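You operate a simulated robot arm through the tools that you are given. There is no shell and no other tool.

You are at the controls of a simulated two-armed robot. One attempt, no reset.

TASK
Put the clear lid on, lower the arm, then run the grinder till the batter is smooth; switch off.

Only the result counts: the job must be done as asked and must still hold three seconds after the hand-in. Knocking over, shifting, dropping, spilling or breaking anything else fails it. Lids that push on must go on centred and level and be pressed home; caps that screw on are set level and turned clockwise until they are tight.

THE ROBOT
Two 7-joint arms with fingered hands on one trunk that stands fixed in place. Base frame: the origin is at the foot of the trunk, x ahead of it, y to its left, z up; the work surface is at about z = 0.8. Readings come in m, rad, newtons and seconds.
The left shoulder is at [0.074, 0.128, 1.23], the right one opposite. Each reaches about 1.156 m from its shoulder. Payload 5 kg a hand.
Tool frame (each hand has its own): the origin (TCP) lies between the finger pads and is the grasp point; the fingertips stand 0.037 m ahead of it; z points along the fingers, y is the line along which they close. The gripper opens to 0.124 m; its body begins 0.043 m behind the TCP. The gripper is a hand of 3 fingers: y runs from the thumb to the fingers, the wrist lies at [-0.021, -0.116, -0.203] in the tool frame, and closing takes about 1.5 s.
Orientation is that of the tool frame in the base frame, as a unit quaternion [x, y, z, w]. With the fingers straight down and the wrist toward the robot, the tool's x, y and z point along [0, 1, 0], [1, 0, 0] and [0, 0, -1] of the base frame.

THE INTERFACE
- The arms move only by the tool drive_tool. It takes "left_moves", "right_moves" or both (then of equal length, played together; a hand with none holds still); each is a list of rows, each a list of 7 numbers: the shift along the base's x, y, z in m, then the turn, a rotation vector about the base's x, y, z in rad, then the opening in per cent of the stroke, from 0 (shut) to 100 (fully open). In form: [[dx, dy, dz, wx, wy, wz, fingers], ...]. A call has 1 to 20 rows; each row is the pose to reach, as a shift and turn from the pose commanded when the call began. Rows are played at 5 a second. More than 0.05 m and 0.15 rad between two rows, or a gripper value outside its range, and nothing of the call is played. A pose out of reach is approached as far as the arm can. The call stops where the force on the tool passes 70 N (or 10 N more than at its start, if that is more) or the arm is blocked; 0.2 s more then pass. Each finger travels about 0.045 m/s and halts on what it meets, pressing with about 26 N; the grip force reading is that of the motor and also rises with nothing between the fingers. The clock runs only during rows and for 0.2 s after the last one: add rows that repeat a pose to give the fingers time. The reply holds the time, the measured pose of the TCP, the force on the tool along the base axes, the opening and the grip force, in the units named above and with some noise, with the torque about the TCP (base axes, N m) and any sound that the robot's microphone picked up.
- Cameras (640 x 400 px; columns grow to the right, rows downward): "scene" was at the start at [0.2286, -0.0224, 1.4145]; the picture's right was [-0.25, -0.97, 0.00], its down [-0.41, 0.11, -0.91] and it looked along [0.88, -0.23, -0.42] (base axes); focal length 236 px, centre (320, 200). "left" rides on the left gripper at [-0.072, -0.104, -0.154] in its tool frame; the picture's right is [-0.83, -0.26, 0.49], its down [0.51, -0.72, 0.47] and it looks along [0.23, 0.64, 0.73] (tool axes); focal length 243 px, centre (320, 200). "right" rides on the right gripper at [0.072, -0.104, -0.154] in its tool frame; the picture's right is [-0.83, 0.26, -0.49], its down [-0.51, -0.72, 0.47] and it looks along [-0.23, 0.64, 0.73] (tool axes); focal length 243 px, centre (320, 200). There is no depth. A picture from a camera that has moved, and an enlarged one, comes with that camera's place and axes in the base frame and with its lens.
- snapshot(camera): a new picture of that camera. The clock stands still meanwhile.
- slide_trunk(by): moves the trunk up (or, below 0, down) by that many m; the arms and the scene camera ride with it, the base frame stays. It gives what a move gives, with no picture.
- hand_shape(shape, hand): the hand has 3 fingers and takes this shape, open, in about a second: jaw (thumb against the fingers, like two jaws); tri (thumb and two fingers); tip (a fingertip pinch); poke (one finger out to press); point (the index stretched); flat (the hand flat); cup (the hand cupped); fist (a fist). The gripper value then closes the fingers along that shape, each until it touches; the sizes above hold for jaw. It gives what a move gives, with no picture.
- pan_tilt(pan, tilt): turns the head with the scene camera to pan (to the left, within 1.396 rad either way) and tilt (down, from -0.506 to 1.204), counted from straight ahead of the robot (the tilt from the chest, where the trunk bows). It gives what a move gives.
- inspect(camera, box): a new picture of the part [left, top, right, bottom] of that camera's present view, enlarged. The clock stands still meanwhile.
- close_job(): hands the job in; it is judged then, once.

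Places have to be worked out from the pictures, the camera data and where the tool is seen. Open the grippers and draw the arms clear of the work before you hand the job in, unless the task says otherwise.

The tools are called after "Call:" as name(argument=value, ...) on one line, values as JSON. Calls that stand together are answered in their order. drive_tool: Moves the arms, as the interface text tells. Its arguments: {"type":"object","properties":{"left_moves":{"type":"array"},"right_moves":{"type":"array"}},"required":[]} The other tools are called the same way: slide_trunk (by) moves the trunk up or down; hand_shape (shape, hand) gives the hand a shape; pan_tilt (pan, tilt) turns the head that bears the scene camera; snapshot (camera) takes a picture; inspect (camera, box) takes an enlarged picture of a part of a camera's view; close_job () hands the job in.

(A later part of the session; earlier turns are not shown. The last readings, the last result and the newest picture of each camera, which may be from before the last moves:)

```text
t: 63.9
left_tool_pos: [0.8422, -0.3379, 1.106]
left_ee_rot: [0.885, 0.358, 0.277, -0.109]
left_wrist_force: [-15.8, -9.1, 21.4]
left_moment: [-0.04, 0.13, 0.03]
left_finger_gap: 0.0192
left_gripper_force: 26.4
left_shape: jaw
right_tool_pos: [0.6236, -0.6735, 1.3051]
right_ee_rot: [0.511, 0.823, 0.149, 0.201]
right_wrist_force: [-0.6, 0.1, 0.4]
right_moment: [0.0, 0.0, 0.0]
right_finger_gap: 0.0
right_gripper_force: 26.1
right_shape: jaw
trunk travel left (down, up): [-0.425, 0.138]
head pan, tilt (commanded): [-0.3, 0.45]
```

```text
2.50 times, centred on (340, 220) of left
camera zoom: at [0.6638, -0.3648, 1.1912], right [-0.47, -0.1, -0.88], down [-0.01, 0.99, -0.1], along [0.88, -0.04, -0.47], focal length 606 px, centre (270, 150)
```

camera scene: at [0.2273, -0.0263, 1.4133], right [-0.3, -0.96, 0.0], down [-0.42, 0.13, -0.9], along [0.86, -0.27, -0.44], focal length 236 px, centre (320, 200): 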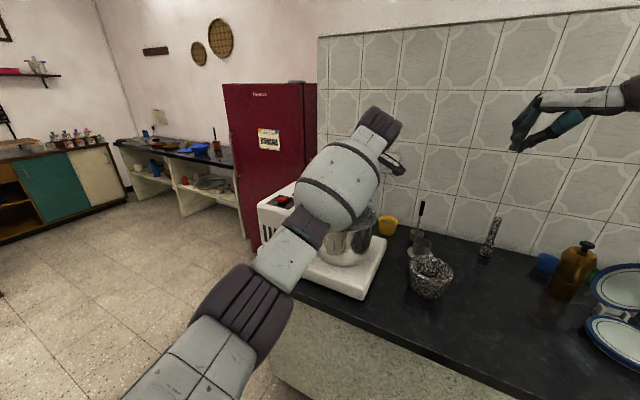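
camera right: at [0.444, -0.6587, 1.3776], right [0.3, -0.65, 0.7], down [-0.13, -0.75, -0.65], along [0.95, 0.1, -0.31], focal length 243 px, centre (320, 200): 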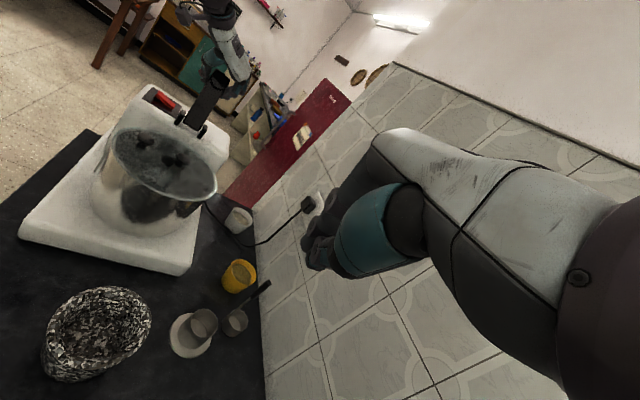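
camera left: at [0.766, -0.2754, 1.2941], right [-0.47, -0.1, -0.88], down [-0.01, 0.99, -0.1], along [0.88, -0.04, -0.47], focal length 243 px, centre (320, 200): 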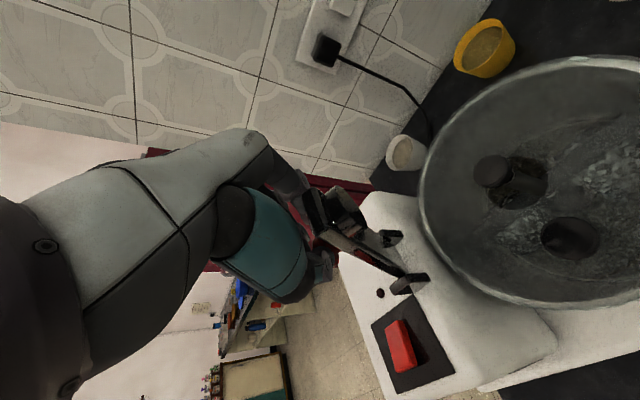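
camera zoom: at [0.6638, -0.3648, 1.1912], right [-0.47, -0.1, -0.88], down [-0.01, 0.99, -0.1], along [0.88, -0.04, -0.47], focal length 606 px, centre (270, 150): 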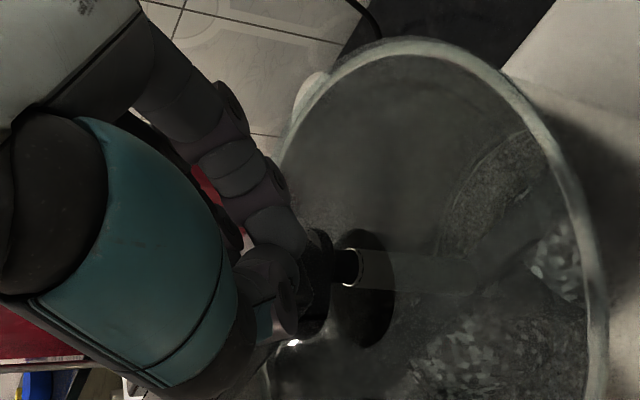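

The arm is firmly down on the cap (21 N). I draw the left hand back along its own axis, up and away, and check that the arm stays down.

Call:
drive_tool(left_moves=[[-0.002, -0.002, 0.006, 0, 0, 0, 12], [-0.008, -0.008, 0.016, 0, 0, 0, 12], [-0.016, -0.016, 0.033, 0, 0, 0, 12], [-0.026, -0.025, 0.055, 0, 0, 0, 12], [-0.04, -0.035, 0.09, 0, 0, 0, 12], [-0.05, -0.03, 0.125, 0, 0, 0, 12]])

Call:
inspect(camera="right", box=[100, 70, 240, 210])

Call:
snapshot(camera="left")

Call:
snapshot(camera="scene")

```text
t: 65.3
left_tool_pos: [0.7959, -0.3669, 1.2251]
left_ee_rot: [0.885, 0.359, 0.274, -0.111]
left_wrist_force: [0.7, -0.8, 0.3]
left_moment: [0.0, -0.01, -0.03]
left_finger_gap: 0.0181
left_gripper_force: 25.3
left_shape: jaw
right_tool_pos: [0.6278, -0.6715, 1.3032]
right_ee_rot: [0.511, 0.823, 0.147, 0.201]
right_wrist_force: [-0.9, 1.3, -1.1]
right_moment: [0.0, 0.02, 0.01]
right_finger_gap: 0.0002
right_gripper_force: 25.6
right_shape: jaw
trunk travel left (down, up): [-0.425, 0.138]
head pan, tilt (commanded): [-0.3, 0.45]
```

```text
2.86 times, centred on (170, 140) of right
camera zoom: at [0.4424, -0.6576, 1.3789], right [0.3, -0.65, 0.7], down [-0.14, -0.75, -0.65], along [0.94, 0.1, -0.31], focal length 693 px, centre (749, 371)
```

zoom: 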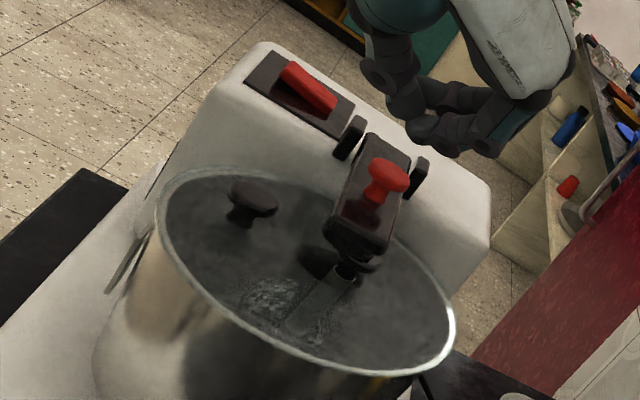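

```text
taken
camera left: at [0.6184, -0.3941, 1.3114], right [-0.47, -0.1, -0.88], down [-0.01, 0.99, -0.1], along [0.88, -0.04, -0.47], focal length 243 px, centre (320, 200)
```

left: 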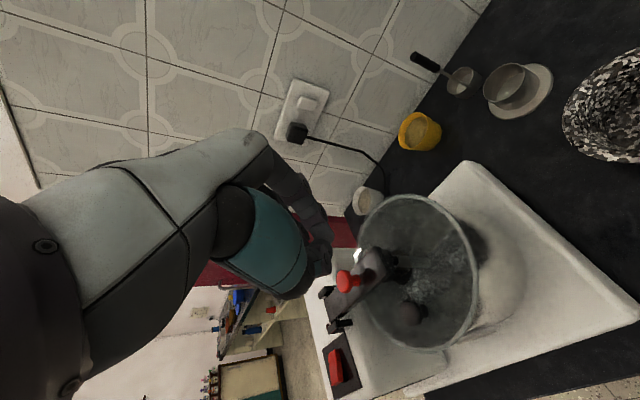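

```text
taken
camera scene: at [0.2259, -0.0256, 1.4136], right [-0.3, -0.96, 0.0], down [-0.41, 0.13, -0.9], along [0.86, -0.27, -0.43], focal length 236 px, centre (320, 200)
```

scene: 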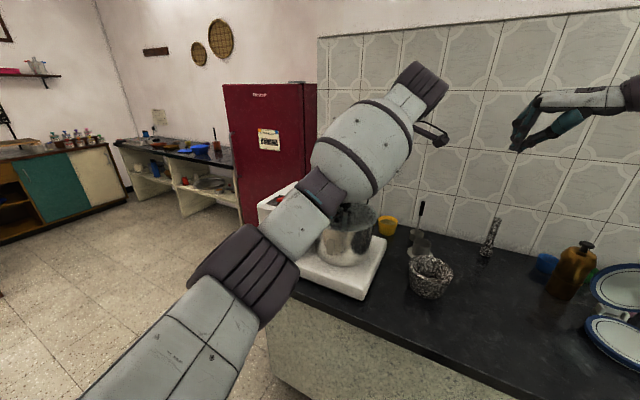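

The arm stays down with its foot on the cap. I zoom in to check foot, cap and lid.

Call:
inspect(camera="right", box=[140, 100, 220, 190])

Call:
inspect(camera="left", box=[320, 190, 500, 370])

```text
4.44 times, centred on (180, 145) of right
camera zoom: at [0.4424, -0.6576, 1.3789], right [0.3, -0.65, 0.7], down [-0.14, -0.75, -0.65], along [0.94, 0.1, -0.31], focal length 1078 px, centre (942, 444)
```

zoom: 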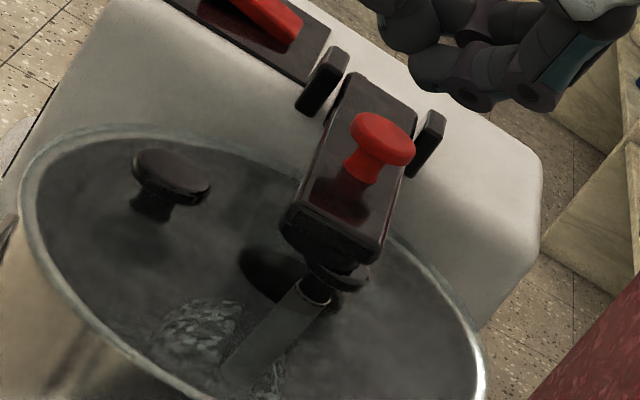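

```text
2.22 times, centred on (410, 280) of left
camera zoom: at [0.6184, -0.3941, 1.3114], right [-0.47, -0.1, -0.88], down [-0.01, 0.99, -0.1], along [0.88, -0.04, -0.47], focal length 539 px, centre (120, 22)
```

zoom: 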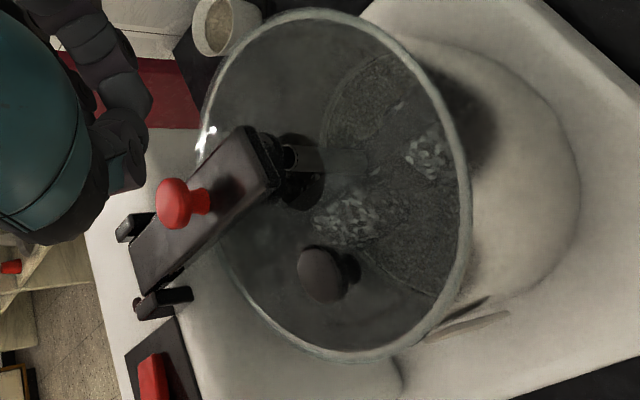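

The arm is down. The red rocker switch is at about [0.967, -0.126, 1.066], roughly 5 cm long along the hinge direction. I bring the left hand upright above the switch area and give it the poke shape.

Call:
drive_tool(left_moves=[[0.0, 0.02, 0.03, -0.05, 0.052, 0, 12], [0.0, 0.055, 0.05, -0.1, 0.104, 0, 12], [0.015, 0.09, 0.05, -0.15, 0.156, 0, 12], [0.035, 0.125, 0.05, -0.21, 0.215, 0, 12], [0.055, 0.16, 0.05, -0.26, 0.27, 0, 12], [0.075, 0.195, 0.05, -0.31, 0.32, 0, 12], [0.095, 0.225, 0.05, -0.36, 0.375, 0, 12], [0.11, 0.25, 0.05, -0.418, 0.43, 0, 12], [0.11, 0.25, 0.05, -0.418, 0.43, 0, 12]])

Call:
hand_shape(shape="poke", hand="left")

Call:
snapshot(camera="left")

Call:
snapshot(camera="right")

Call:
snapshot(camera="scene")

```text
t: 67.3
left_tool_pos: [0.9076, -0.1163, 1.2746]
left_ee_rot: [0.927, 0.376, 0.0, 0.001]
left_wrist_force: [0.1, -0.2, -0.3]
left_moment: [0.0, 0.03, -0.02]
left_finger_gap: 0.018
left_gripper_force: 25.8
left_shape: jaw
right_tool_pos: [0.6268, -0.6733, 1.3022]
right_ee_rot: [0.51, 0.823, 0.148, 0.2]
right_wrist_force: [0.4, -0.5, 0.7]
right_moment: [0.0, 0.01, 0.01]
right_finger_gap: 0.0001
right_gripper_force: 25.7
right_shape: jaw
trunk travel left (down, up): [-0.425, 0.138]
head pan, tilt (commanded): [-0.3, 0.45]
```

```text
t: 68.2
left_tool_pos: [0.9079, -0.1147, 1.275]
left_ee_rot: [0.927, 0.376, 0.0, 0.0]
left_wrist_force: [-0.3, -0.1, 0.7]
left_moment: [0.0, 0.03, 0.01]
left_finger_gap: 0.0002
left_gripper_force: 0.0
left_shape: poke
right_tool_pos: [0.6293, -0.672, 1.3024]
right_ee_rot: [0.511, 0.823, 0.147, 0.2]
right_wrist_force: [0.4, 0.5, -0.1]
right_moment: [-0.02, 0.02, 0.01]
right_finger_gap: 0.0001
right_gripper_force: 26.2
right_shape: jaw
trunk travel left (down, up): [-0.425, 0.138]
head pan, tilt (commanded): [-0.3, 0.45]
```

```text
taken
camera left: at [0.783, -0.0907, 1.4299], right [-0.78, -0.39, -0.49], down [-0.14, 0.87, -0.47], along [0.61, -0.3, -0.73], focal length 243 px, centre (320, 200)
```

left: 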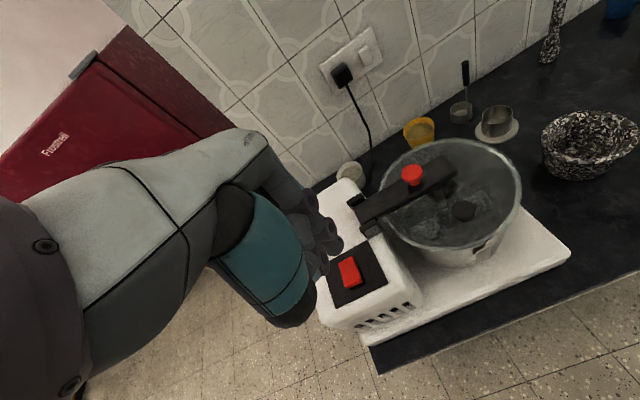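

```text
taken
camera right: at [0.4438, -0.6581, 1.378], right [0.3, -0.65, 0.7], down [-0.14, -0.75, -0.65], along [0.94, 0.1, -0.31], focal length 243 px, centre (320, 200)
```

right: 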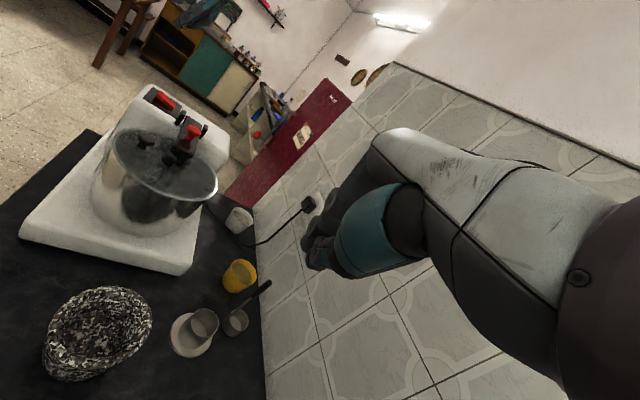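

```text
taken
camera scene: at [0.2273, -0.0262, 1.4133], right [-0.3, -0.96, 0.0], down [-0.42, 0.13, -0.9], along [0.86, -0.27, -0.44], focal length 236 px, centre (320, 200)
```

scene: 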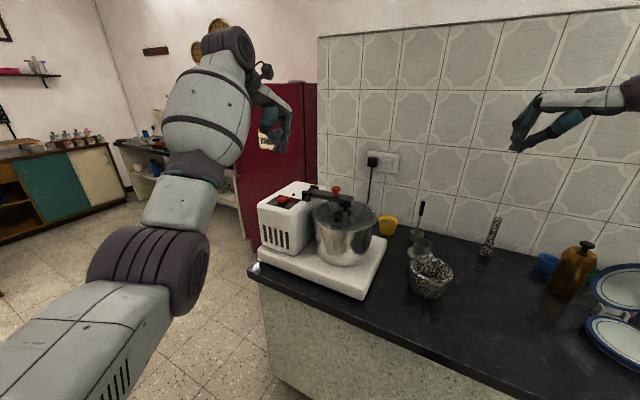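

Good views of switch and arm. I zoom in on both.

Call:
inspect(camera="left", box=[300, 220, 420, 340])

Call:
inspect(camera="scene", box=[250, 165, 390, 275])

Call:
inspect(camera="left", box=[340, 130, 530, 270])

```text
3.33 times, centred on (360, 280) of left
camera zoom: at [0.783, -0.0907, 1.4299], right [-0.78, -0.39, -0.49], down [-0.14, 0.87, -0.47], along [0.61, -0.3, -0.73], focal length 809 px, centre (187, -67)
```

zoom: 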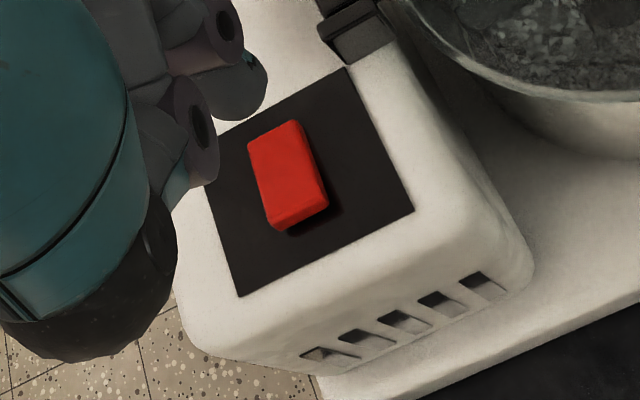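

```text
3.64 times, centred on (320, 220) of scene
camera zoom: at [0.2273, -0.0262, 1.4133], right [-0.3, -0.96, 0.0], down [-0.42, 0.13, -0.9], along [0.86, -0.27, -0.44], focal length 859 px, centre (320, 127)
```

zoom: 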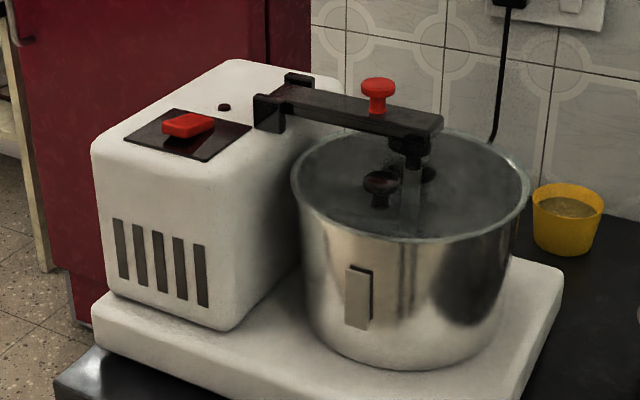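

```text
2.86 times, centred on (435, 200) of left
camera zoom: at [0.783, -0.0907, 1.4299], right [-0.78, -0.39, -0.49], down [-0.14, 0.87, -0.47], along [0.61, -0.3, -0.73], focal length 693 px, centre (-9, 200)
```

zoom: 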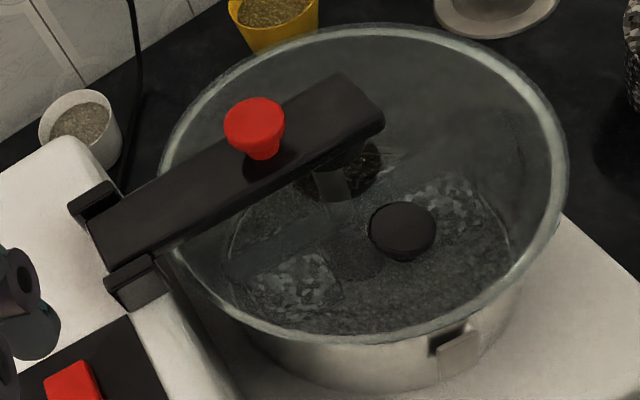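

The arm is level with its foot on the spindle. The rocker's near end (toward the robot, about [0.955, -0.114]) is the raised end. I bring the poke finger above that end and stop just short.

Call:
drive_tool(left_moves=[[0.015, 0.0, 0, 0, 0, 0, 100], [0.03, 0.0, -0.02, 0, 0, 0, 100], [0.0425, 0.001, -0.05, 0, 0, 0, 100], [0.0425, 0.001, -0.09, 0, 0, 0, 100], [0.0425, 0.001, -0.125, 0, 0, 0, 100], [0.0425, 0.001, -0.145, 0, 0, 0, 100], [0.0425, 0.001, -0.145, 0, 0, 0, 100]])

Call:
inspect(camera="left", box=[270, 190, 430, 350])

Call:
inspect(camera="scene", box=[230, 140, 350, 250])

Call:
inspect(camera="right", box=[120, 50, 240, 170])

```text
t: 69.8
left_tool_pos: [0.9474, -0.1127, 1.1285]
left_ee_rot: [0.926, 0.376, 0.001, 0.0]
left_wrist_force: [-0.1, 0.7, 0.1]
left_moment: [0.01, 0.02, -0.01]
left_finger_gap: 0.0
left_gripper_force: 0.1
left_shape: poke
right_tool_pos: [0.6288, -0.6729, 1.302]
right_ee_rot: [0.511, 0.823, 0.147, 0.2]
right_wrist_force: [0.6, 0.0, 1.1]
right_moment: [-0.01, 0.02, -0.02]
right_finger_gap: 0.0001
right_gripper_force: 25.6
right_shape: jaw
trunk travel left (down, up): [-0.425, 0.138]
head pan, tilt (commanded): [-0.3, 0.45]
```

```text
2.50 times, centred on (350, 270) of left
camera zoom: at [0.8229, -0.0891, 1.2827], right [-0.78, -0.39, -0.49], down [-0.14, 0.87, -0.47], along [0.61, -0.3, -0.73], focal length 606 px, centre (245, 25)
```

zoom: 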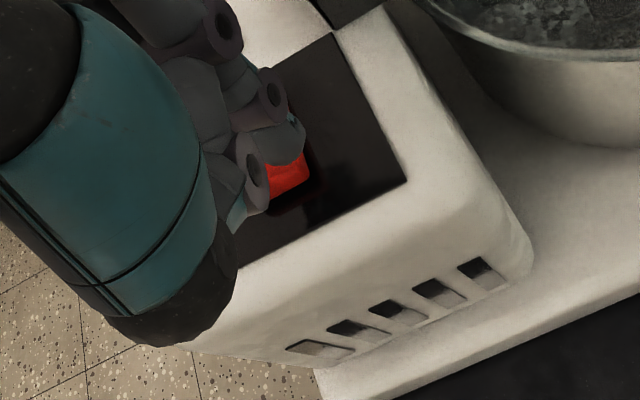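

```text
3.64 times, centred on (290, 195) of scene
camera zoom: at [0.2269, -0.0264, 1.4134], right [-0.3, -0.96, 0.0], down [-0.42, 0.13, -0.9], along [0.86, -0.27, -0.43], focal length 859 px, centre (429, 218)
```

zoom: 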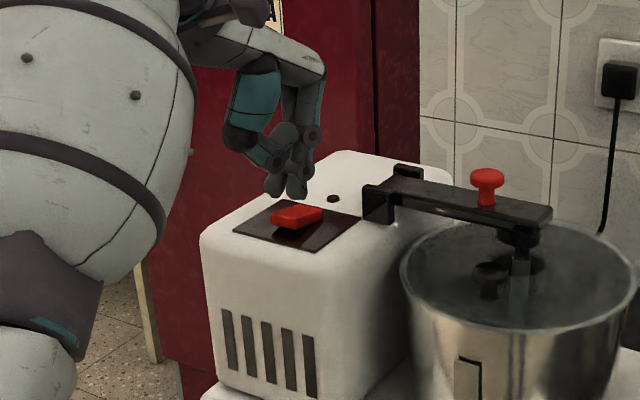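

```text
3.33 times, centred on (180, 110) of right
camera zoom: at [0.4435, -0.6584, 1.3781], right [0.3, -0.65, 0.7], down [-0.14, -0.75, -0.65], along [0.94, 0.1, -0.31], focal length 809 px, centre (787, 500)
```

zoom: 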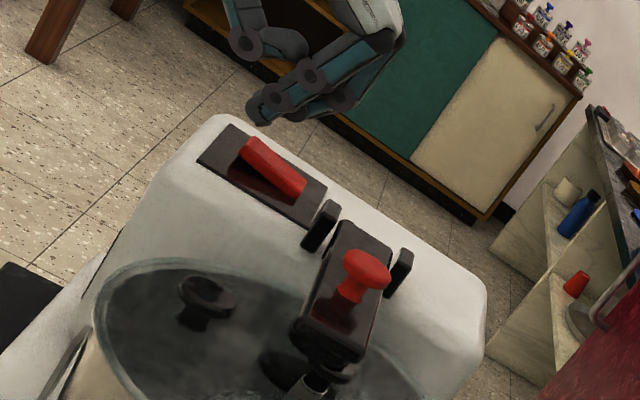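

The two tips of the poke hand hang just above the raised near end. I shift about 8 mm to be well on the rocker end and press down in small steps.

Call:
drive_tool(left_moves=[[0.0077, -0.002, 0, 0, 0, 0, 100], [0.0077, -0.002, -0.008, 0, 0, 0, 100], [0.0077, -0.002, -0.014, 0, 0, 0, 100], [0.0077, -0.002, -0.018, 0, 0, 0, 100]])

Call:
inspect(camera="scene", box=[250, 150, 330, 220])

Call:
inspect(camera="right", box=[130, 60, 210, 140])

```text
t: 70.8
left_tool_pos: [0.9563, -0.1171, 1.1103]
left_ee_rot: [0.927, 0.376, 0.0, 0.0]
left_wrist_force: [-0.3, -0.6, 0.0]
left_moment: [0.01, 0.0, 0.01]
left_finger_gap: 0.0
left_gripper_force: 0.1
left_shape: poke
right_tool_pos: [0.6288, -0.6734, 1.3028]
right_ee_rot: [0.511, 0.823, 0.148, 0.2]
right_wrist_force: [0.7, 0.1, -0.5]
right_moment: [-0.02, -0.04, 0.01]
right_finger_gap: 0.0001
right_gripper_force: 25.9
right_shape: jaw
trunk travel left (down, up): [-0.425, 0.138]
head pan, tilt (commanded): [-0.3, 0.45]
```

```text
5.71 times, centred on (290, 185) of scene
camera zoom: at [0.2273, -0.0265, 1.4133], right [-0.3, -0.96, 0.0], down [-0.42, 0.13, -0.9], along [0.86, -0.27, -0.44], focal length 1350 px, centre (491, 286)
```

zoom: 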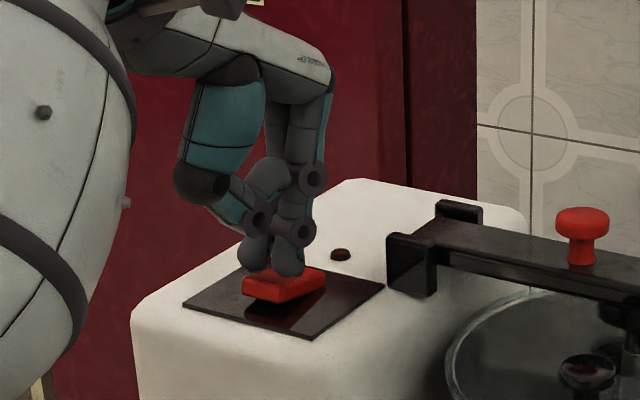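

```text
5.00 times, centred on (170, 100) of right
camera zoom: at [0.4438, -0.6584, 1.3779], right [0.3, -0.65, 0.7], down [-0.14, -0.75, -0.65], along [0.94, 0.1, -0.31], focal length 1213 px, centre (1070, 700)
```

zoom: 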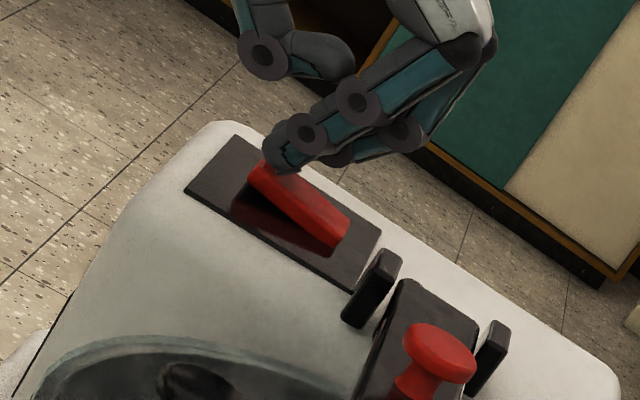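

The tip is right over the raised end, about to touch. I press down further.

Call:
drive_tool(left_moves=[[0, 0, -0.004, 0, 0, 0, 100], [0, 0, -0.008, 0, 0, 0, 100], [0, 0, -0.011, 0, 0, 0, 100]])

Call:
inspect(camera="right", box=[130, 60, 210, 140])

Call:
inspect(camera="scene", box=[250, 150, 330, 220])

```text
t: 71.6
left_tool_pos: [0.9572, -0.1152, 1.1018]
left_ee_rot: [0.927, 0.376, 0.001, 0.001]
left_wrist_force: [0.9, -0.5, 2.2]
left_moment: [-0.03, -0.01, 0.04]
left_finger_gap: 0.0003
left_gripper_force: 0.1
left_shape: poke
right_tool_pos: [0.629, -0.6719, 1.3038]
right_ee_rot: [0.51, 0.823, 0.149, 0.2]
right_wrist_force: [-0.4, 0.3, -1.3]
right_moment: [-0.01, 0.03, 0.03]
right_finger_gap: 0.0
right_gripper_force: 26.2
right_shape: jaw
trunk travel left (down, up): [-0.425, 0.138]
head pan, tilt (commanded): [-0.3, 0.45]
```

```text
5.00 times, centred on (170, 100) of right
camera zoom: at [0.4433, -0.6582, 1.3782], right [0.3, -0.65, 0.7], down [-0.14, -0.75, -0.65], along [0.94, 0.1, -0.31], focal length 1213 px, centre (1070, 700)
```

zoom: 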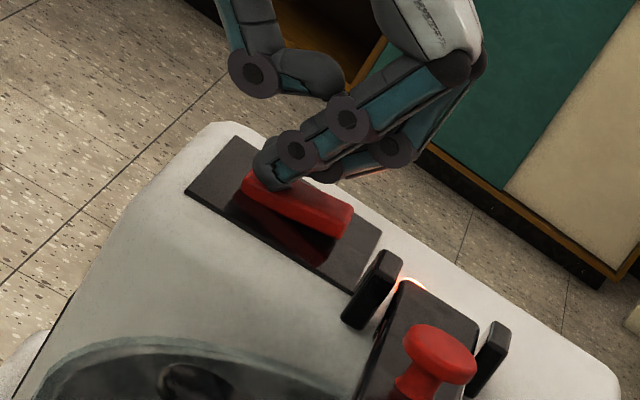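

```text
5.71 times, centred on (290, 185) of scene
camera zoom: at [0.2268, -0.0263, 1.4134], right [-0.3, -0.96, 0.0], down [-0.42, 0.13, -0.9], along [0.86, -0.27, -0.43], focal length 1350 px, centre (491, 286)
```

zoom: 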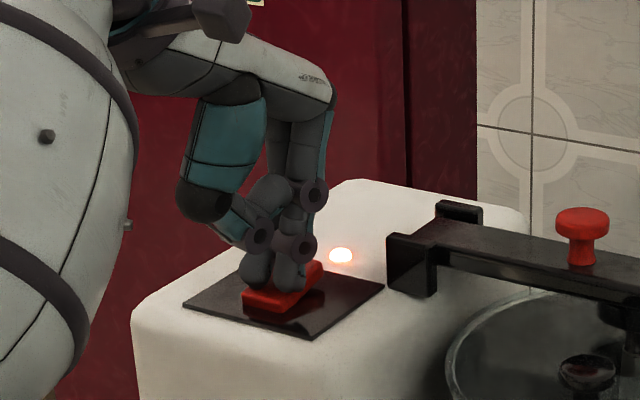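

The lamp beside the switch has lit: the grinder is switched on. I lift the finger clear and watch and listen.

Call:
drive_tool(left_moves=[[0, 0, 0.01, 0, 0, 0, 100], [0, 0, 0.025, 0, 0, 0, 100], [0, 0, 0.04, 0, 0, 0, 100]])

Call:
inspect(camera="scene", box=[250, 150, 390, 260])

Call:
inspect(camera="right", box=[90, 60, 230, 220])

```text
t: 72.4
left_tool_pos: [0.9574, -0.1163, 1.1404]
left_ee_rot: [0.926, 0.377, 0.001, 0.0]
left_wrist_force: [0.0, -0.4, 0.1]
left_moment: [0.05, 0.02, 0.03]
left_finger_gap: 0.0
left_gripper_force: 0.1
left_shape: poke
right_tool_pos: [0.6296, -0.6725, 1.3022]
right_ee_rot: [0.511, 0.823, 0.148, 0.2]
right_wrist_force: [0.2, -0.1, 0.0]
right_moment: [0.04, -0.02, -0.03]
right_finger_gap: 0.0
right_gripper_force: 25.8
right_shape: jaw
trunk travel left (down, up): [-0.425, 0.138]
head pan, tilt (commanded): [-0.3, 0.45]
```

```text
3.64 times, centred on (320, 205) of scene
camera zoom: at [0.227, -0.0264, 1.4133], right [-0.3, -0.96, 0.0], down [-0.42, 0.13, -0.9], along [0.86, -0.27, -0.44], focal length 859 px, centre (320, 182)
```

zoom: 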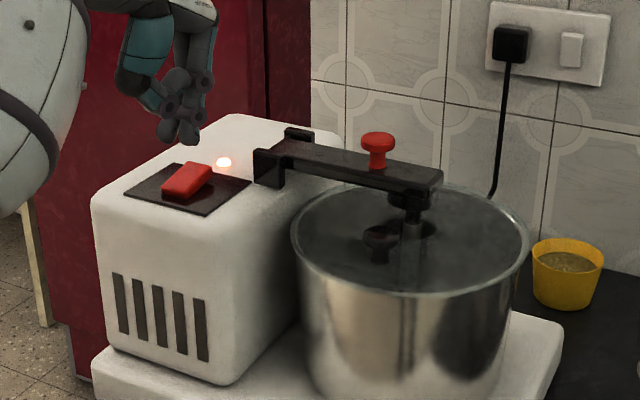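

```text
2.50 times, centred on (160, 140) of right
camera zoom: at [0.4435, -0.6584, 1.3781], right [0.3, -0.65, 0.7], down [-0.14, -0.75, -0.65], along [0.94, 0.1, -0.31], focal length 606 px, centre (720, 350)
```

zoom: 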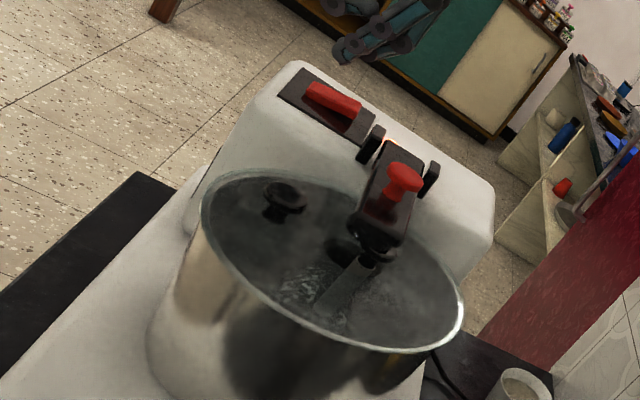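

The drum is turning (its side tab has moved) and the lamp is lit. I raise the left hand to a spot from which its camera sees the batter through the clear lid.

Call:
drive_tool(left_moves=[[-0.01, 0, 0.035, 0, 0, 0, 100], [-0.02, 0, 0.075, 0, 0, 0, 100], [-0.03, 0, 0.11, 0, 0, 0, 100], [-0.045, 0, 0.135, 0, 0, 0, 100]])

Call:
inspect(camera="left", box=[340, 130, 530, 270])

Call:
inspect(camera="right", box=[90, 110, 230, 220])

```text
t: 73.4
left_tool_pos: [0.9114, -0.1181, 1.2774]
left_ee_rot: [0.927, 0.376, 0.001, 0.0]
left_wrist_force: [0.4, 1.1, -0.6]
left_moment: [-0.01, -0.04, -0.01]
left_finger_gap: 0.0
left_gripper_force: 0.0
left_shape: poke
right_tool_pos: [0.6279, -0.6715, 1.3039]
right_ee_rot: [0.51, 0.823, 0.149, 0.199]
right_wrist_force: [0.0, 0.9, -0.3]
right_moment: [0.0, 0.02, 0.04]
right_finger_gap: 0.0
right_gripper_force: 26.3
right_shape: jaw
trunk travel left (down, up): [-0.425, 0.138]
head pan, tilt (commanded): [-0.3, 0.45]
```

```text
2.86 times, centred on (435, 200) of left
camera zoom: at [0.7869, -0.094, 1.4317], right [-0.78, -0.39, -0.49], down [-0.14, 0.87, -0.47], along [0.61, -0.3, -0.73], focal length 693 px, centre (-9, 200)
```

zoom: 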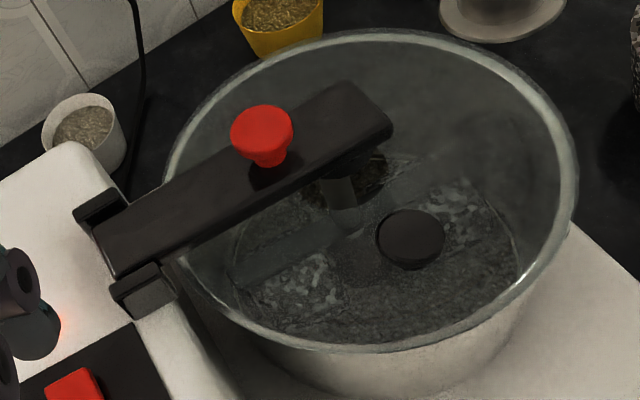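

```text
3.64 times, centred on (160, 165) of right
camera zoom: at [0.4425, -0.6583, 1.3785], right [0.3, -0.65, 0.7], down [-0.14, -0.75, -0.65], along [0.94, 0.1, -0.31], focal length 882 px, centre (902, 327)
```

zoom: 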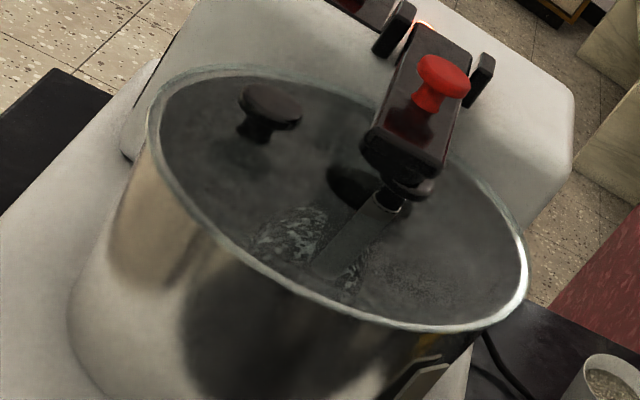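

The drum spins beneath the still lid; the batter still looks grainy. I wait two seconds at a time and keep checking.

Call:
drive_tool(left_moves=[[0, 0, 0, 0, 0, 0, 100], [0, 0, 0, 0, 0, 0, 100], [0, 0, 0, 0, 0, 0, 100], [0, 0, 0, 0, 0, 0, 100], [0, 0, 0, 0, 0, 0, 100], [0, 0, 0, 0, 0, 0, 100], [0, 0, 0, 0, 0, 0, 100], [0, 0, 0, 0, 0, 0, 100], [0, 0, 0, 0, 0, 0, 100], [0, 0, 0, 0, 0, 0, 100]])

Call:
inspect(camera="left", box=[340, 130, 530, 270])

```text
t: 75.6
left_tool_pos: [0.9123, -0.1183, 1.2757]
left_ee_rot: [0.926, 0.376, 0.0, 0.0]
left_wrist_force: [-0.1, 0.3, 0.3]
left_moment: [0.01, -0.01, 0.01]
left_finger_gap: 0.0
left_gripper_force: 0.0
left_shape: poke
right_tool_pos: [0.6287, -0.6723, 1.302]
right_ee_rot: [0.511, 0.823, 0.147, 0.2]
right_wrist_force: [0.0, -0.2, 0.0]
right_moment: [0.0, -0.01, -0.03]
right_finger_gap: 0.0
right_gripper_force: 25.7
right_shape: jaw
trunk travel left (down, up): [-0.425, 0.138]
head pan, tilt (commanded): [-0.3, 0.45]
```

```text
2.86 times, centred on (435, 200) of left
camera zoom: at [0.7882, -0.0941, 1.4305], right [-0.78, -0.39, -0.49], down [-0.14, 0.87, -0.47], along [0.61, -0.3, -0.73], focal length 693 px, centre (-9, 200)
```

zoom: 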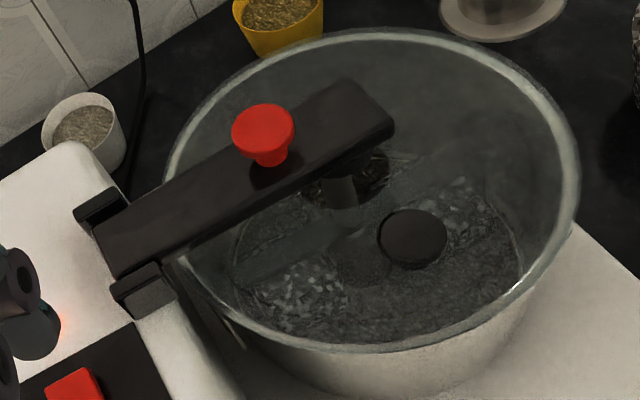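

I take a closer look at the batter surface for comparison and wait on.

Call:
inspect(camera="left", box=[400, 170, 510, 240])

Call:
drive_tool(left_moves=[[0, 0, 0, 0, 0, 0, 100], [0, 0, 0, 0, 0, 0, 100], [0, 0, 0, 0, 0, 0, 100], [0, 0, 0, 0, 0, 0, 100], [0, 0, 0, 0, 0, 0, 100], [0, 0, 0, 0, 0, 0, 100], [0, 0, 0, 0, 0, 0, 100], [0, 0, 0, 0, 0, 0, 100], [0, 0, 0, 0, 0, 0, 100], [0, 0, 0, 0, 0, 0, 100]])

Call:
inspect(camera="left", box=[400, 170, 510, 240])

```text
5.71 times, centred on (455, 205) of left
camera zoom: at [0.7882, -0.0941, 1.4305], right [-0.78, -0.39, -0.49], down [-0.14, 0.87, -0.47], along [0.61, -0.3, -0.73], focal length 1386 px, centre (-451, 171)
```

zoom: 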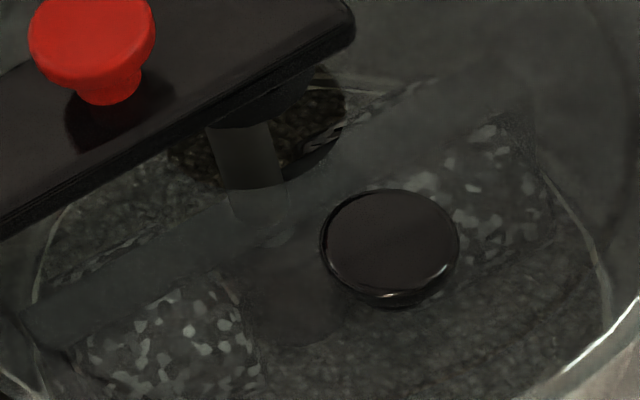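

```text
t: 77.8
left_tool_pos: [0.9126, -0.1177, 1.2757]
left_ee_rot: [0.926, 0.377, 0.001, 0.001]
left_wrist_force: [-0.3, -0.2, -0.4]
left_moment: [0.0, -0.01, 0.0]
left_finger_gap: 0.0001
left_gripper_force: 0.1
left_shape: poke
right_tool_pos: [0.6284, -0.6725, 1.3028]
right_ee_rot: [0.51, 0.824, 0.148, 0.2]
right_wrist_force: [0.0, 0.7, -0.1]
right_moment: [0.0, 0.01, 0.03]
right_finger_gap: 0.0
right_gripper_force: 26.1
right_shape: jaw
trunk travel left (down, up): [-0.425, 0.138]
head pan, tilt (commanded): [-0.3, 0.45]
```

```text
5.71 times, centred on (455, 205) of left
camera zoom: at [0.7882, -0.0941, 1.4305], right [-0.78, -0.39, -0.49], down [-0.14, 0.87, -0.47], along [0.61, -0.3, -0.73], focal length 1386 px, centre (-451, 171)
```

zoom: 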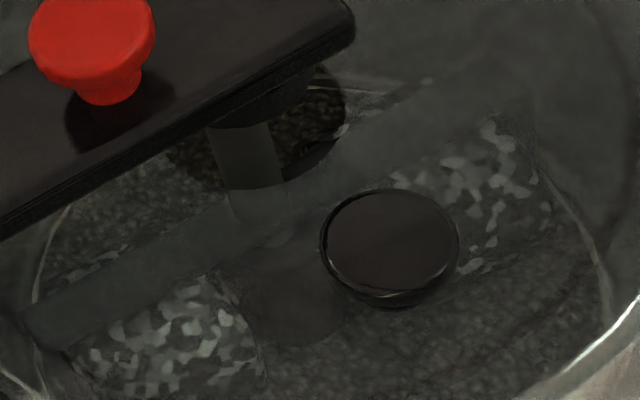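

The rollers turn and the batter is still grainy. I wait four seconds more.

Call:
drive_tool(left_moves=[[0, 0, 0, 0, 0, 0, 100], [0, 0, 0, 0, 0, 0, 100], [0, 0, 0, 0, 0, 0, 100], [0, 0, 0, 0, 0, 0, 100], [0, 0, 0, 0, 0, 0, 100], [0, 0, 0, 0, 0, 0, 100], [0, 0, 0, 0, 0, 0, 100], [0, 0, 0, 0, 0, 0, 100], [0, 0, 0, 0, 0, 0, 100], [0, 0, 0, 0, 0, 0, 100], [0, 0, 0, 0, 0, 0, 100], [0, 0, 0, 0, 0, 0, 100], [0, 0, 0, 0, 0, 0, 100], [0, 0, 0, 0, 0, 0, 100], [0, 0, 0, 0, 0, 0, 100], [0, 0, 0, 0, 0, 0, 100]])

Call:
inspect(camera="left", box=[400, 170, 510, 240])

Call:
inspect(camera="scene", box=[250, 150, 390, 260])

```text
t: 81.2
left_tool_pos: [0.9127, -0.118, 1.2754]
left_ee_rot: [0.927, 0.376, 0.001, -0.001]
left_wrist_force: [-0.3, -0.1, 0.1]
left_moment: [0.01, 0.05, -0.01]
left_finger_gap: 0.0002
left_gripper_force: 0.0
left_shape: poke
right_tool_pos: [0.6296, -0.6728, 1.3023]
right_ee_rot: [0.51, 0.824, 0.149, 0.2]
right_wrist_force: [0.9, 0.4, 0.5]
right_moment: [-0.01, -0.03, -0.01]
right_finger_gap: 0.0
right_gripper_force: 25.5
right_shape: jaw
trunk travel left (down, up): [-0.425, 0.138]
head pan, tilt (commanded): [-0.3, 0.45]
```

```text
5.71 times, centred on (455, 205) of left
camera zoom: at [0.7882, -0.0941, 1.4305], right [-0.78, -0.39, -0.49], down [-0.14, 0.87, -0.47], along [0.61, -0.3, -0.73], focal length 1386 px, centre (-451, 171)
```

zoom: 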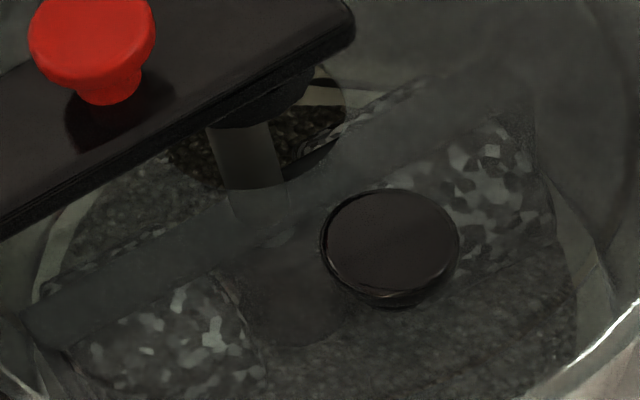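

```text
3.64 times, centred on (320, 205) of scene
camera zoom: at [0.2272, -0.0264, 1.4133], right [-0.3, -0.96, 0.0], down [-0.42, 0.13, -0.9], along [0.86, -0.27, -0.44], focal length 859 px, centre (320, 182)
```

zoom: 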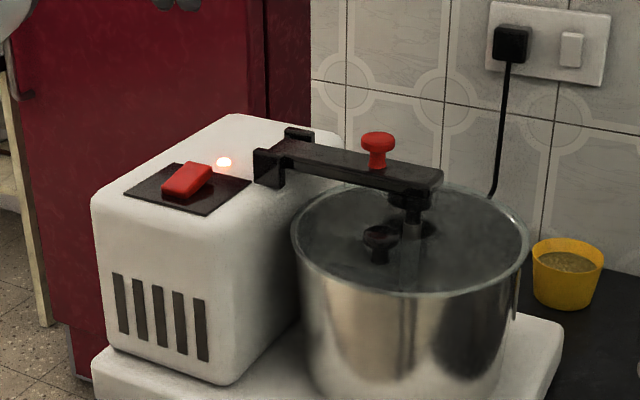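

Something is changing around the batter's edge. I keep waiting and watching.

Call:
drive_tool(left_moves=[[0, 0, 0, 0, 0, 0, 100], [0, 0, 0, 0, 0, 0, 100], [0, 0, 0, 0, 0, 0, 100], [0, 0, 0, 0, 0, 0, 100], [0, 0, 0, 0, 0, 0, 100], [0, 0, 0, 0, 0, 0, 100], [0, 0, 0, 0, 0, 0, 100], [0, 0, 0, 0, 0, 0, 100], [0, 0, 0, 0, 0, 0, 100], [0, 0, 0, 0, 0, 0, 100], [0, 0, 0, 0, 0, 0, 100], [0, 0, 0, 0, 0, 0, 100], [0, 0, 0, 0, 0, 0, 100], [0, 0, 0, 0, 0, 0, 100], [0, 0, 0, 0, 0, 0, 100]])

Call:
inspect(camera="left", box=[400, 170, 510, 240])

Call:
inspect(camera="left", box=[340, 130, 530, 270])

```text
t: 84.4
left_tool_pos: [0.913, -0.1181, 1.2759]
left_ee_rot: [0.927, 0.376, 0.0, -0.001]
left_wrist_force: [0.5, 0.4, -0.5]
left_moment: [-0.02, -0.01, -0.01]
left_finger_gap: 0.0
left_gripper_force: 0.0
left_shape: poke
right_tool_pos: [0.628, -0.6714, 1.3029]
right_ee_rot: [0.511, 0.823, 0.148, 0.2]
right_wrist_force: [0.2, -0.2, 0.1]
right_moment: [0.01, -0.02, -0.03]
right_finger_gap: 0.0001
right_gripper_force: 26.2
right_shape: jaw
trunk travel left (down, up): [-0.425, 0.138]
head pan, tilt (commanded): [-0.3, 0.45]
```

```text
5.71 times, centred on (455, 205) of left
camera zoom: at [0.7882, -0.0941, 1.4305], right [-0.78, -0.39, -0.49], down [-0.14, 0.87, -0.47], along [0.61, -0.3, -0.73], focal length 1386 px, centre (-451, 171)
```

zoom: 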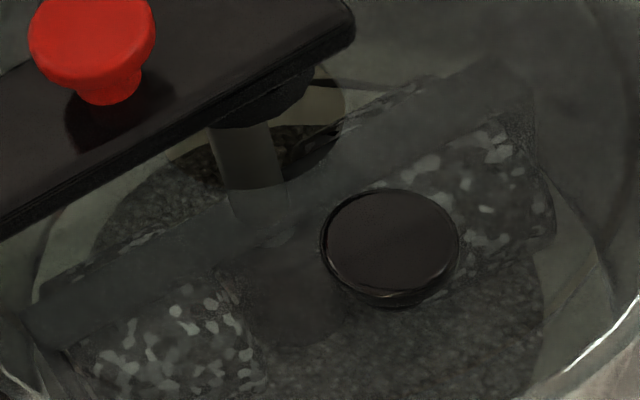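

```text
2.86 times, centred on (435, 200) of left
camera zoom: at [0.7882, -0.0941, 1.4305], right [-0.78, -0.39, -0.49], down [-0.14, 0.87, -0.47], along [0.61, -0.3, -0.73], focal length 693 px, centre (-9, 200)
```

zoom: 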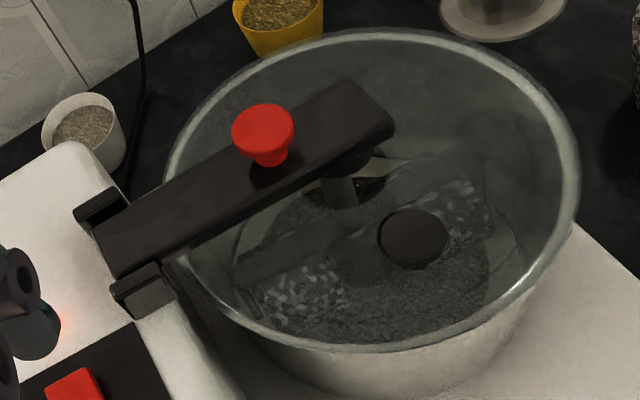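

A smooth, lighter ring of batter is growing inward while the grainy disc shrinks. I keep waiting.

Call:
drive_tool(left_moves=[[0, 0, 0, 0, 0, 0, 100], [0, 0, 0, 0, 0, 0, 100], [0, 0, 0, 0, 0, 0, 100], [0, 0, 0, 0, 0, 0, 100], [0, 0, 0, 0, 0, 0, 100], [0, 0, 0, 0, 0, 0, 100], [0, 0, 0, 0, 0, 0, 100], [0, 0, 0, 0, 0, 0, 100], [0, 0, 0, 0, 0, 0, 100], [0, 0, 0, 0, 0, 0, 100], [0, 0, 0, 0, 0, 0, 100], [0, 0, 0, 0, 0, 0, 100], [0, 0, 0, 0, 0, 0, 100], [0, 0, 0, 0, 0, 0, 100], [0, 0, 0, 0, 0, 0, 100], [0, 0, 0, 0, 0, 0, 100], [0, 0, 0, 0, 0, 0, 100], [0, 0, 0, 0, 0, 0, 100], [0, 0, 0, 0, 0, 0, 100], [0, 0, 0, 0, 0, 0, 100]])

Call:
inspect(camera="left", box=[400, 170, 510, 240])

```text
t: 88.6
left_tool_pos: [0.9128, -0.1178, 1.2759]
left_ee_rot: [0.927, 0.376, 0.0, 0.0]
left_wrist_force: [-1.0, -0.1, 0.7]
left_moment: [0.01, -0.01, 0.0]
left_finger_gap: 0.0001
left_gripper_force: 0.0
left_shape: poke
right_tool_pos: [0.6294, -0.6727, 1.3023]
right_ee_rot: [0.511, 0.823, 0.148, 0.2]
right_wrist_force: [0.3, -0.1, -0.7]
right_moment: [0.04, 0.02, -0.01]
right_finger_gap: 0.0001
right_gripper_force: 25.9
right_shape: jaw
trunk travel left (down, up): [-0.425, 0.138]
head pan, tilt (commanded): [-0.3, 0.45]
```

```text
5.71 times, centred on (455, 205) of left
camera zoom: at [0.7882, -0.0941, 1.4305], right [-0.78, -0.39, -0.49], down [-0.14, 0.87, -0.47], along [0.61, -0.3, -0.73], focal length 1386 px, centre (-451, 171)
```

zoom: 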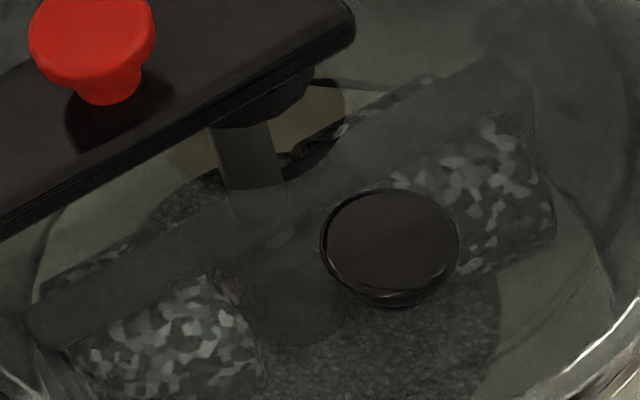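

The grainy patch keeps shrinking at a steady pace. I wait on.

Call:
drive_tool(left_moves=[[0, 0, 0, 0, 0, 0, 100], [0, 0, 0, 0, 0, 0, 100], [0, 0, 0, 0, 0, 0, 100], [0, 0, 0, 0, 0, 0, 100], [0, 0, 0, 0, 0, 0, 100], [0, 0, 0, 0, 0, 0, 100], [0, 0, 0, 0, 0, 0, 100], [0, 0, 0, 0, 0, 0, 100], [0, 0, 0, 0, 0, 0, 100], [0, 0, 0, 0, 0, 0, 100], [0, 0, 0, 0, 0, 0, 100], [0, 0, 0, 0, 0, 0, 100], [0, 0, 0, 0, 0, 0, 100], [0, 0, 0, 0, 0, 0, 100], [0, 0, 0, 0, 0, 0, 100], [0, 0, 0, 0, 0, 0, 100], [0, 0, 0, 0, 0, 0, 100], [0, 0, 0, 0, 0, 0, 100], [0, 0, 0, 0, 0, 0, 100], [0, 0, 0, 0, 0, 0, 100]])

Call:
inspect(camera="left", box=[400, 170, 510, 240])

Call:
inspect(camera="left", box=[340, 130, 530, 270])

```text
t: 92.8
left_tool_pos: [0.9118, -0.1187, 1.2747]
left_ee_rot: [0.927, 0.376, 0.0, 0.0]
left_wrist_force: [-1.0, 0.4, 0.0]
left_moment: [-0.04, 0.03, 0.0]
left_finger_gap: 0.0003
left_gripper_force: 0.0
left_shape: poke
right_tool_pos: [0.6291, -0.6726, 1.3023]
right_ee_rot: [0.511, 0.823, 0.147, 0.2]
right_wrist_force: [0.2, 0.0, -0.2]
right_moment: [0.0, 0.04, -0.01]
right_finger_gap: 0.0
right_gripper_force: 26.5
right_shape: jaw
trunk travel left (down, up): [-0.425, 0.138]
head pan, tilt (commanded): [-0.3, 0.45]
```

```text
5.71 times, centred on (455, 205) of left
camera zoom: at [0.7882, -0.0941, 1.4305], right [-0.78, -0.39, -0.49], down [-0.14, 0.87, -0.47], along [0.61, -0.3, -0.73], focal length 1386 px, centre (-451, 171)
```

zoom: 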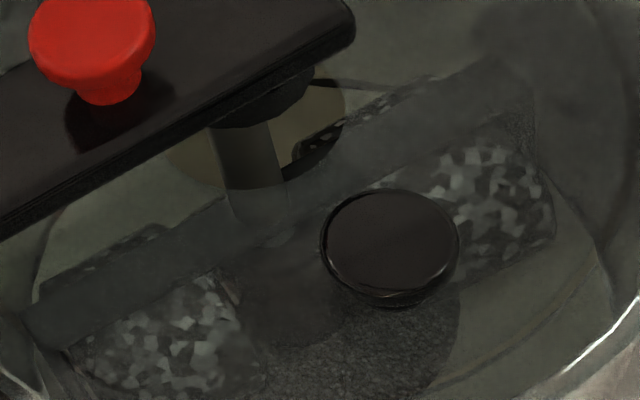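

```text
2.86 times, centred on (435, 200) of left
camera zoom: at [0.7882, -0.0941, 1.4305], right [-0.78, -0.39, -0.49], down [-0.14, 0.87, -0.47], along [0.61, -0.3, -0.73], focal length 693 px, centre (-9, 200)
```

zoom: 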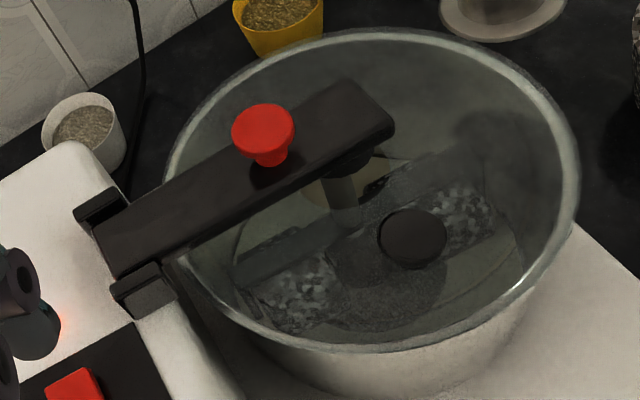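

The grainy patch is now clearly smaller. I wait another four seconds.

Call:
drive_tool(left_moves=[[0, 0, 0, 0, 0, 0, 100], [0, 0, 0, 0, 0, 0, 100], [0, 0, 0, 0, 0, 0, 100], [0, 0, 0, 0, 0, 0, 100], [0, 0, 0, 0, 0, 0, 100], [0, 0, 0, 0, 0, 0, 100], [0, 0, 0, 0, 0, 0, 100], [0, 0, 0, 0, 0, 0, 100], [0, 0, 0, 0, 0, 0, 100], [0, 0, 0, 0, 0, 0, 100], [0, 0, 0, 0, 0, 0, 100], [0, 0, 0, 0, 0, 0, 100], [0, 0, 0, 0, 0, 0, 100], [0, 0, 0, 0, 0, 0, 100], [0, 0, 0, 0, 0, 0, 100], [0, 0, 0, 0, 0, 0, 100], [0, 0, 0, 0, 0, 0, 100], [0, 0, 0, 0, 0, 0, 100], [0, 0, 0, 0, 0, 0, 100], [0, 0, 0, 0, 0, 0, 100]])

Call:
inspect(camera="left", box=[400, 170, 510, 240])

Call:
inspect(camera="scene", box=[250, 150, 390, 260])

```text
t: 97.0
left_tool_pos: [0.9125, -0.1194, 1.2762]
left_ee_rot: [0.927, 0.376, 0.0, 0.001]
left_wrist_force: [-0.1, -0.3, -0.3]
left_moment: [0.03, -0.03, -0.01]
left_finger_gap: 0.0001
left_gripper_force: 0.1
left_shape: poke
right_tool_pos: [0.6292, -0.6721, 1.3021]
right_ee_rot: [0.51, 0.823, 0.149, 0.2]
right_wrist_force: [-1.0, 0.2, 0.3]
right_moment: [-0.02, 0.01, 0.0]
right_finger_gap: 0.0
right_gripper_force: 26.2
right_shape: jaw
trunk travel left (down, up): [-0.425, 0.138]
head pan, tilt (commanded): [-0.3, 0.45]
```

```text
5.71 times, centred on (455, 205) of left
camera zoom: at [0.7882, -0.0941, 1.4305], right [-0.78, -0.39, -0.49], down [-0.14, 0.87, -0.47], along [0.61, -0.3, -0.73], focal length 1386 px, centre (-451, 171)
```

zoom: 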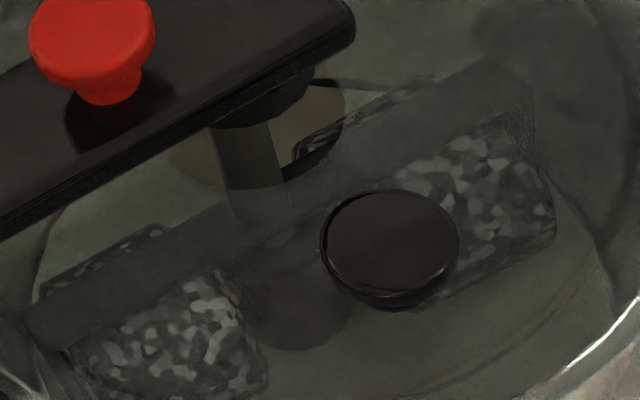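

```text
3.64 times, centred on (320, 205) of scene
camera zoom: at [0.2272, -0.0264, 1.4133], right [-0.3, -0.96, 0.0], down [-0.42, 0.13, -0.9], along [0.86, -0.27, -0.44], focal length 859 px, centre (320, 182)
```

zoom: 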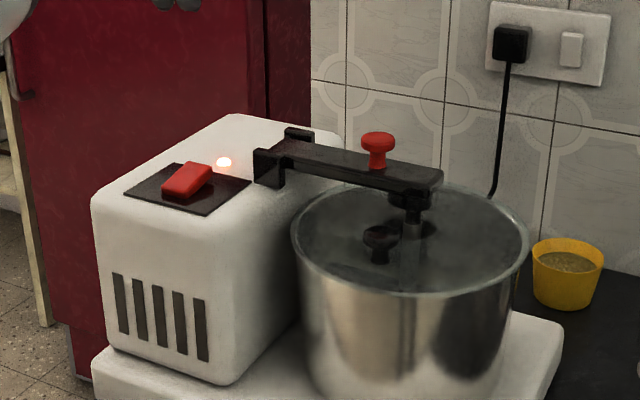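

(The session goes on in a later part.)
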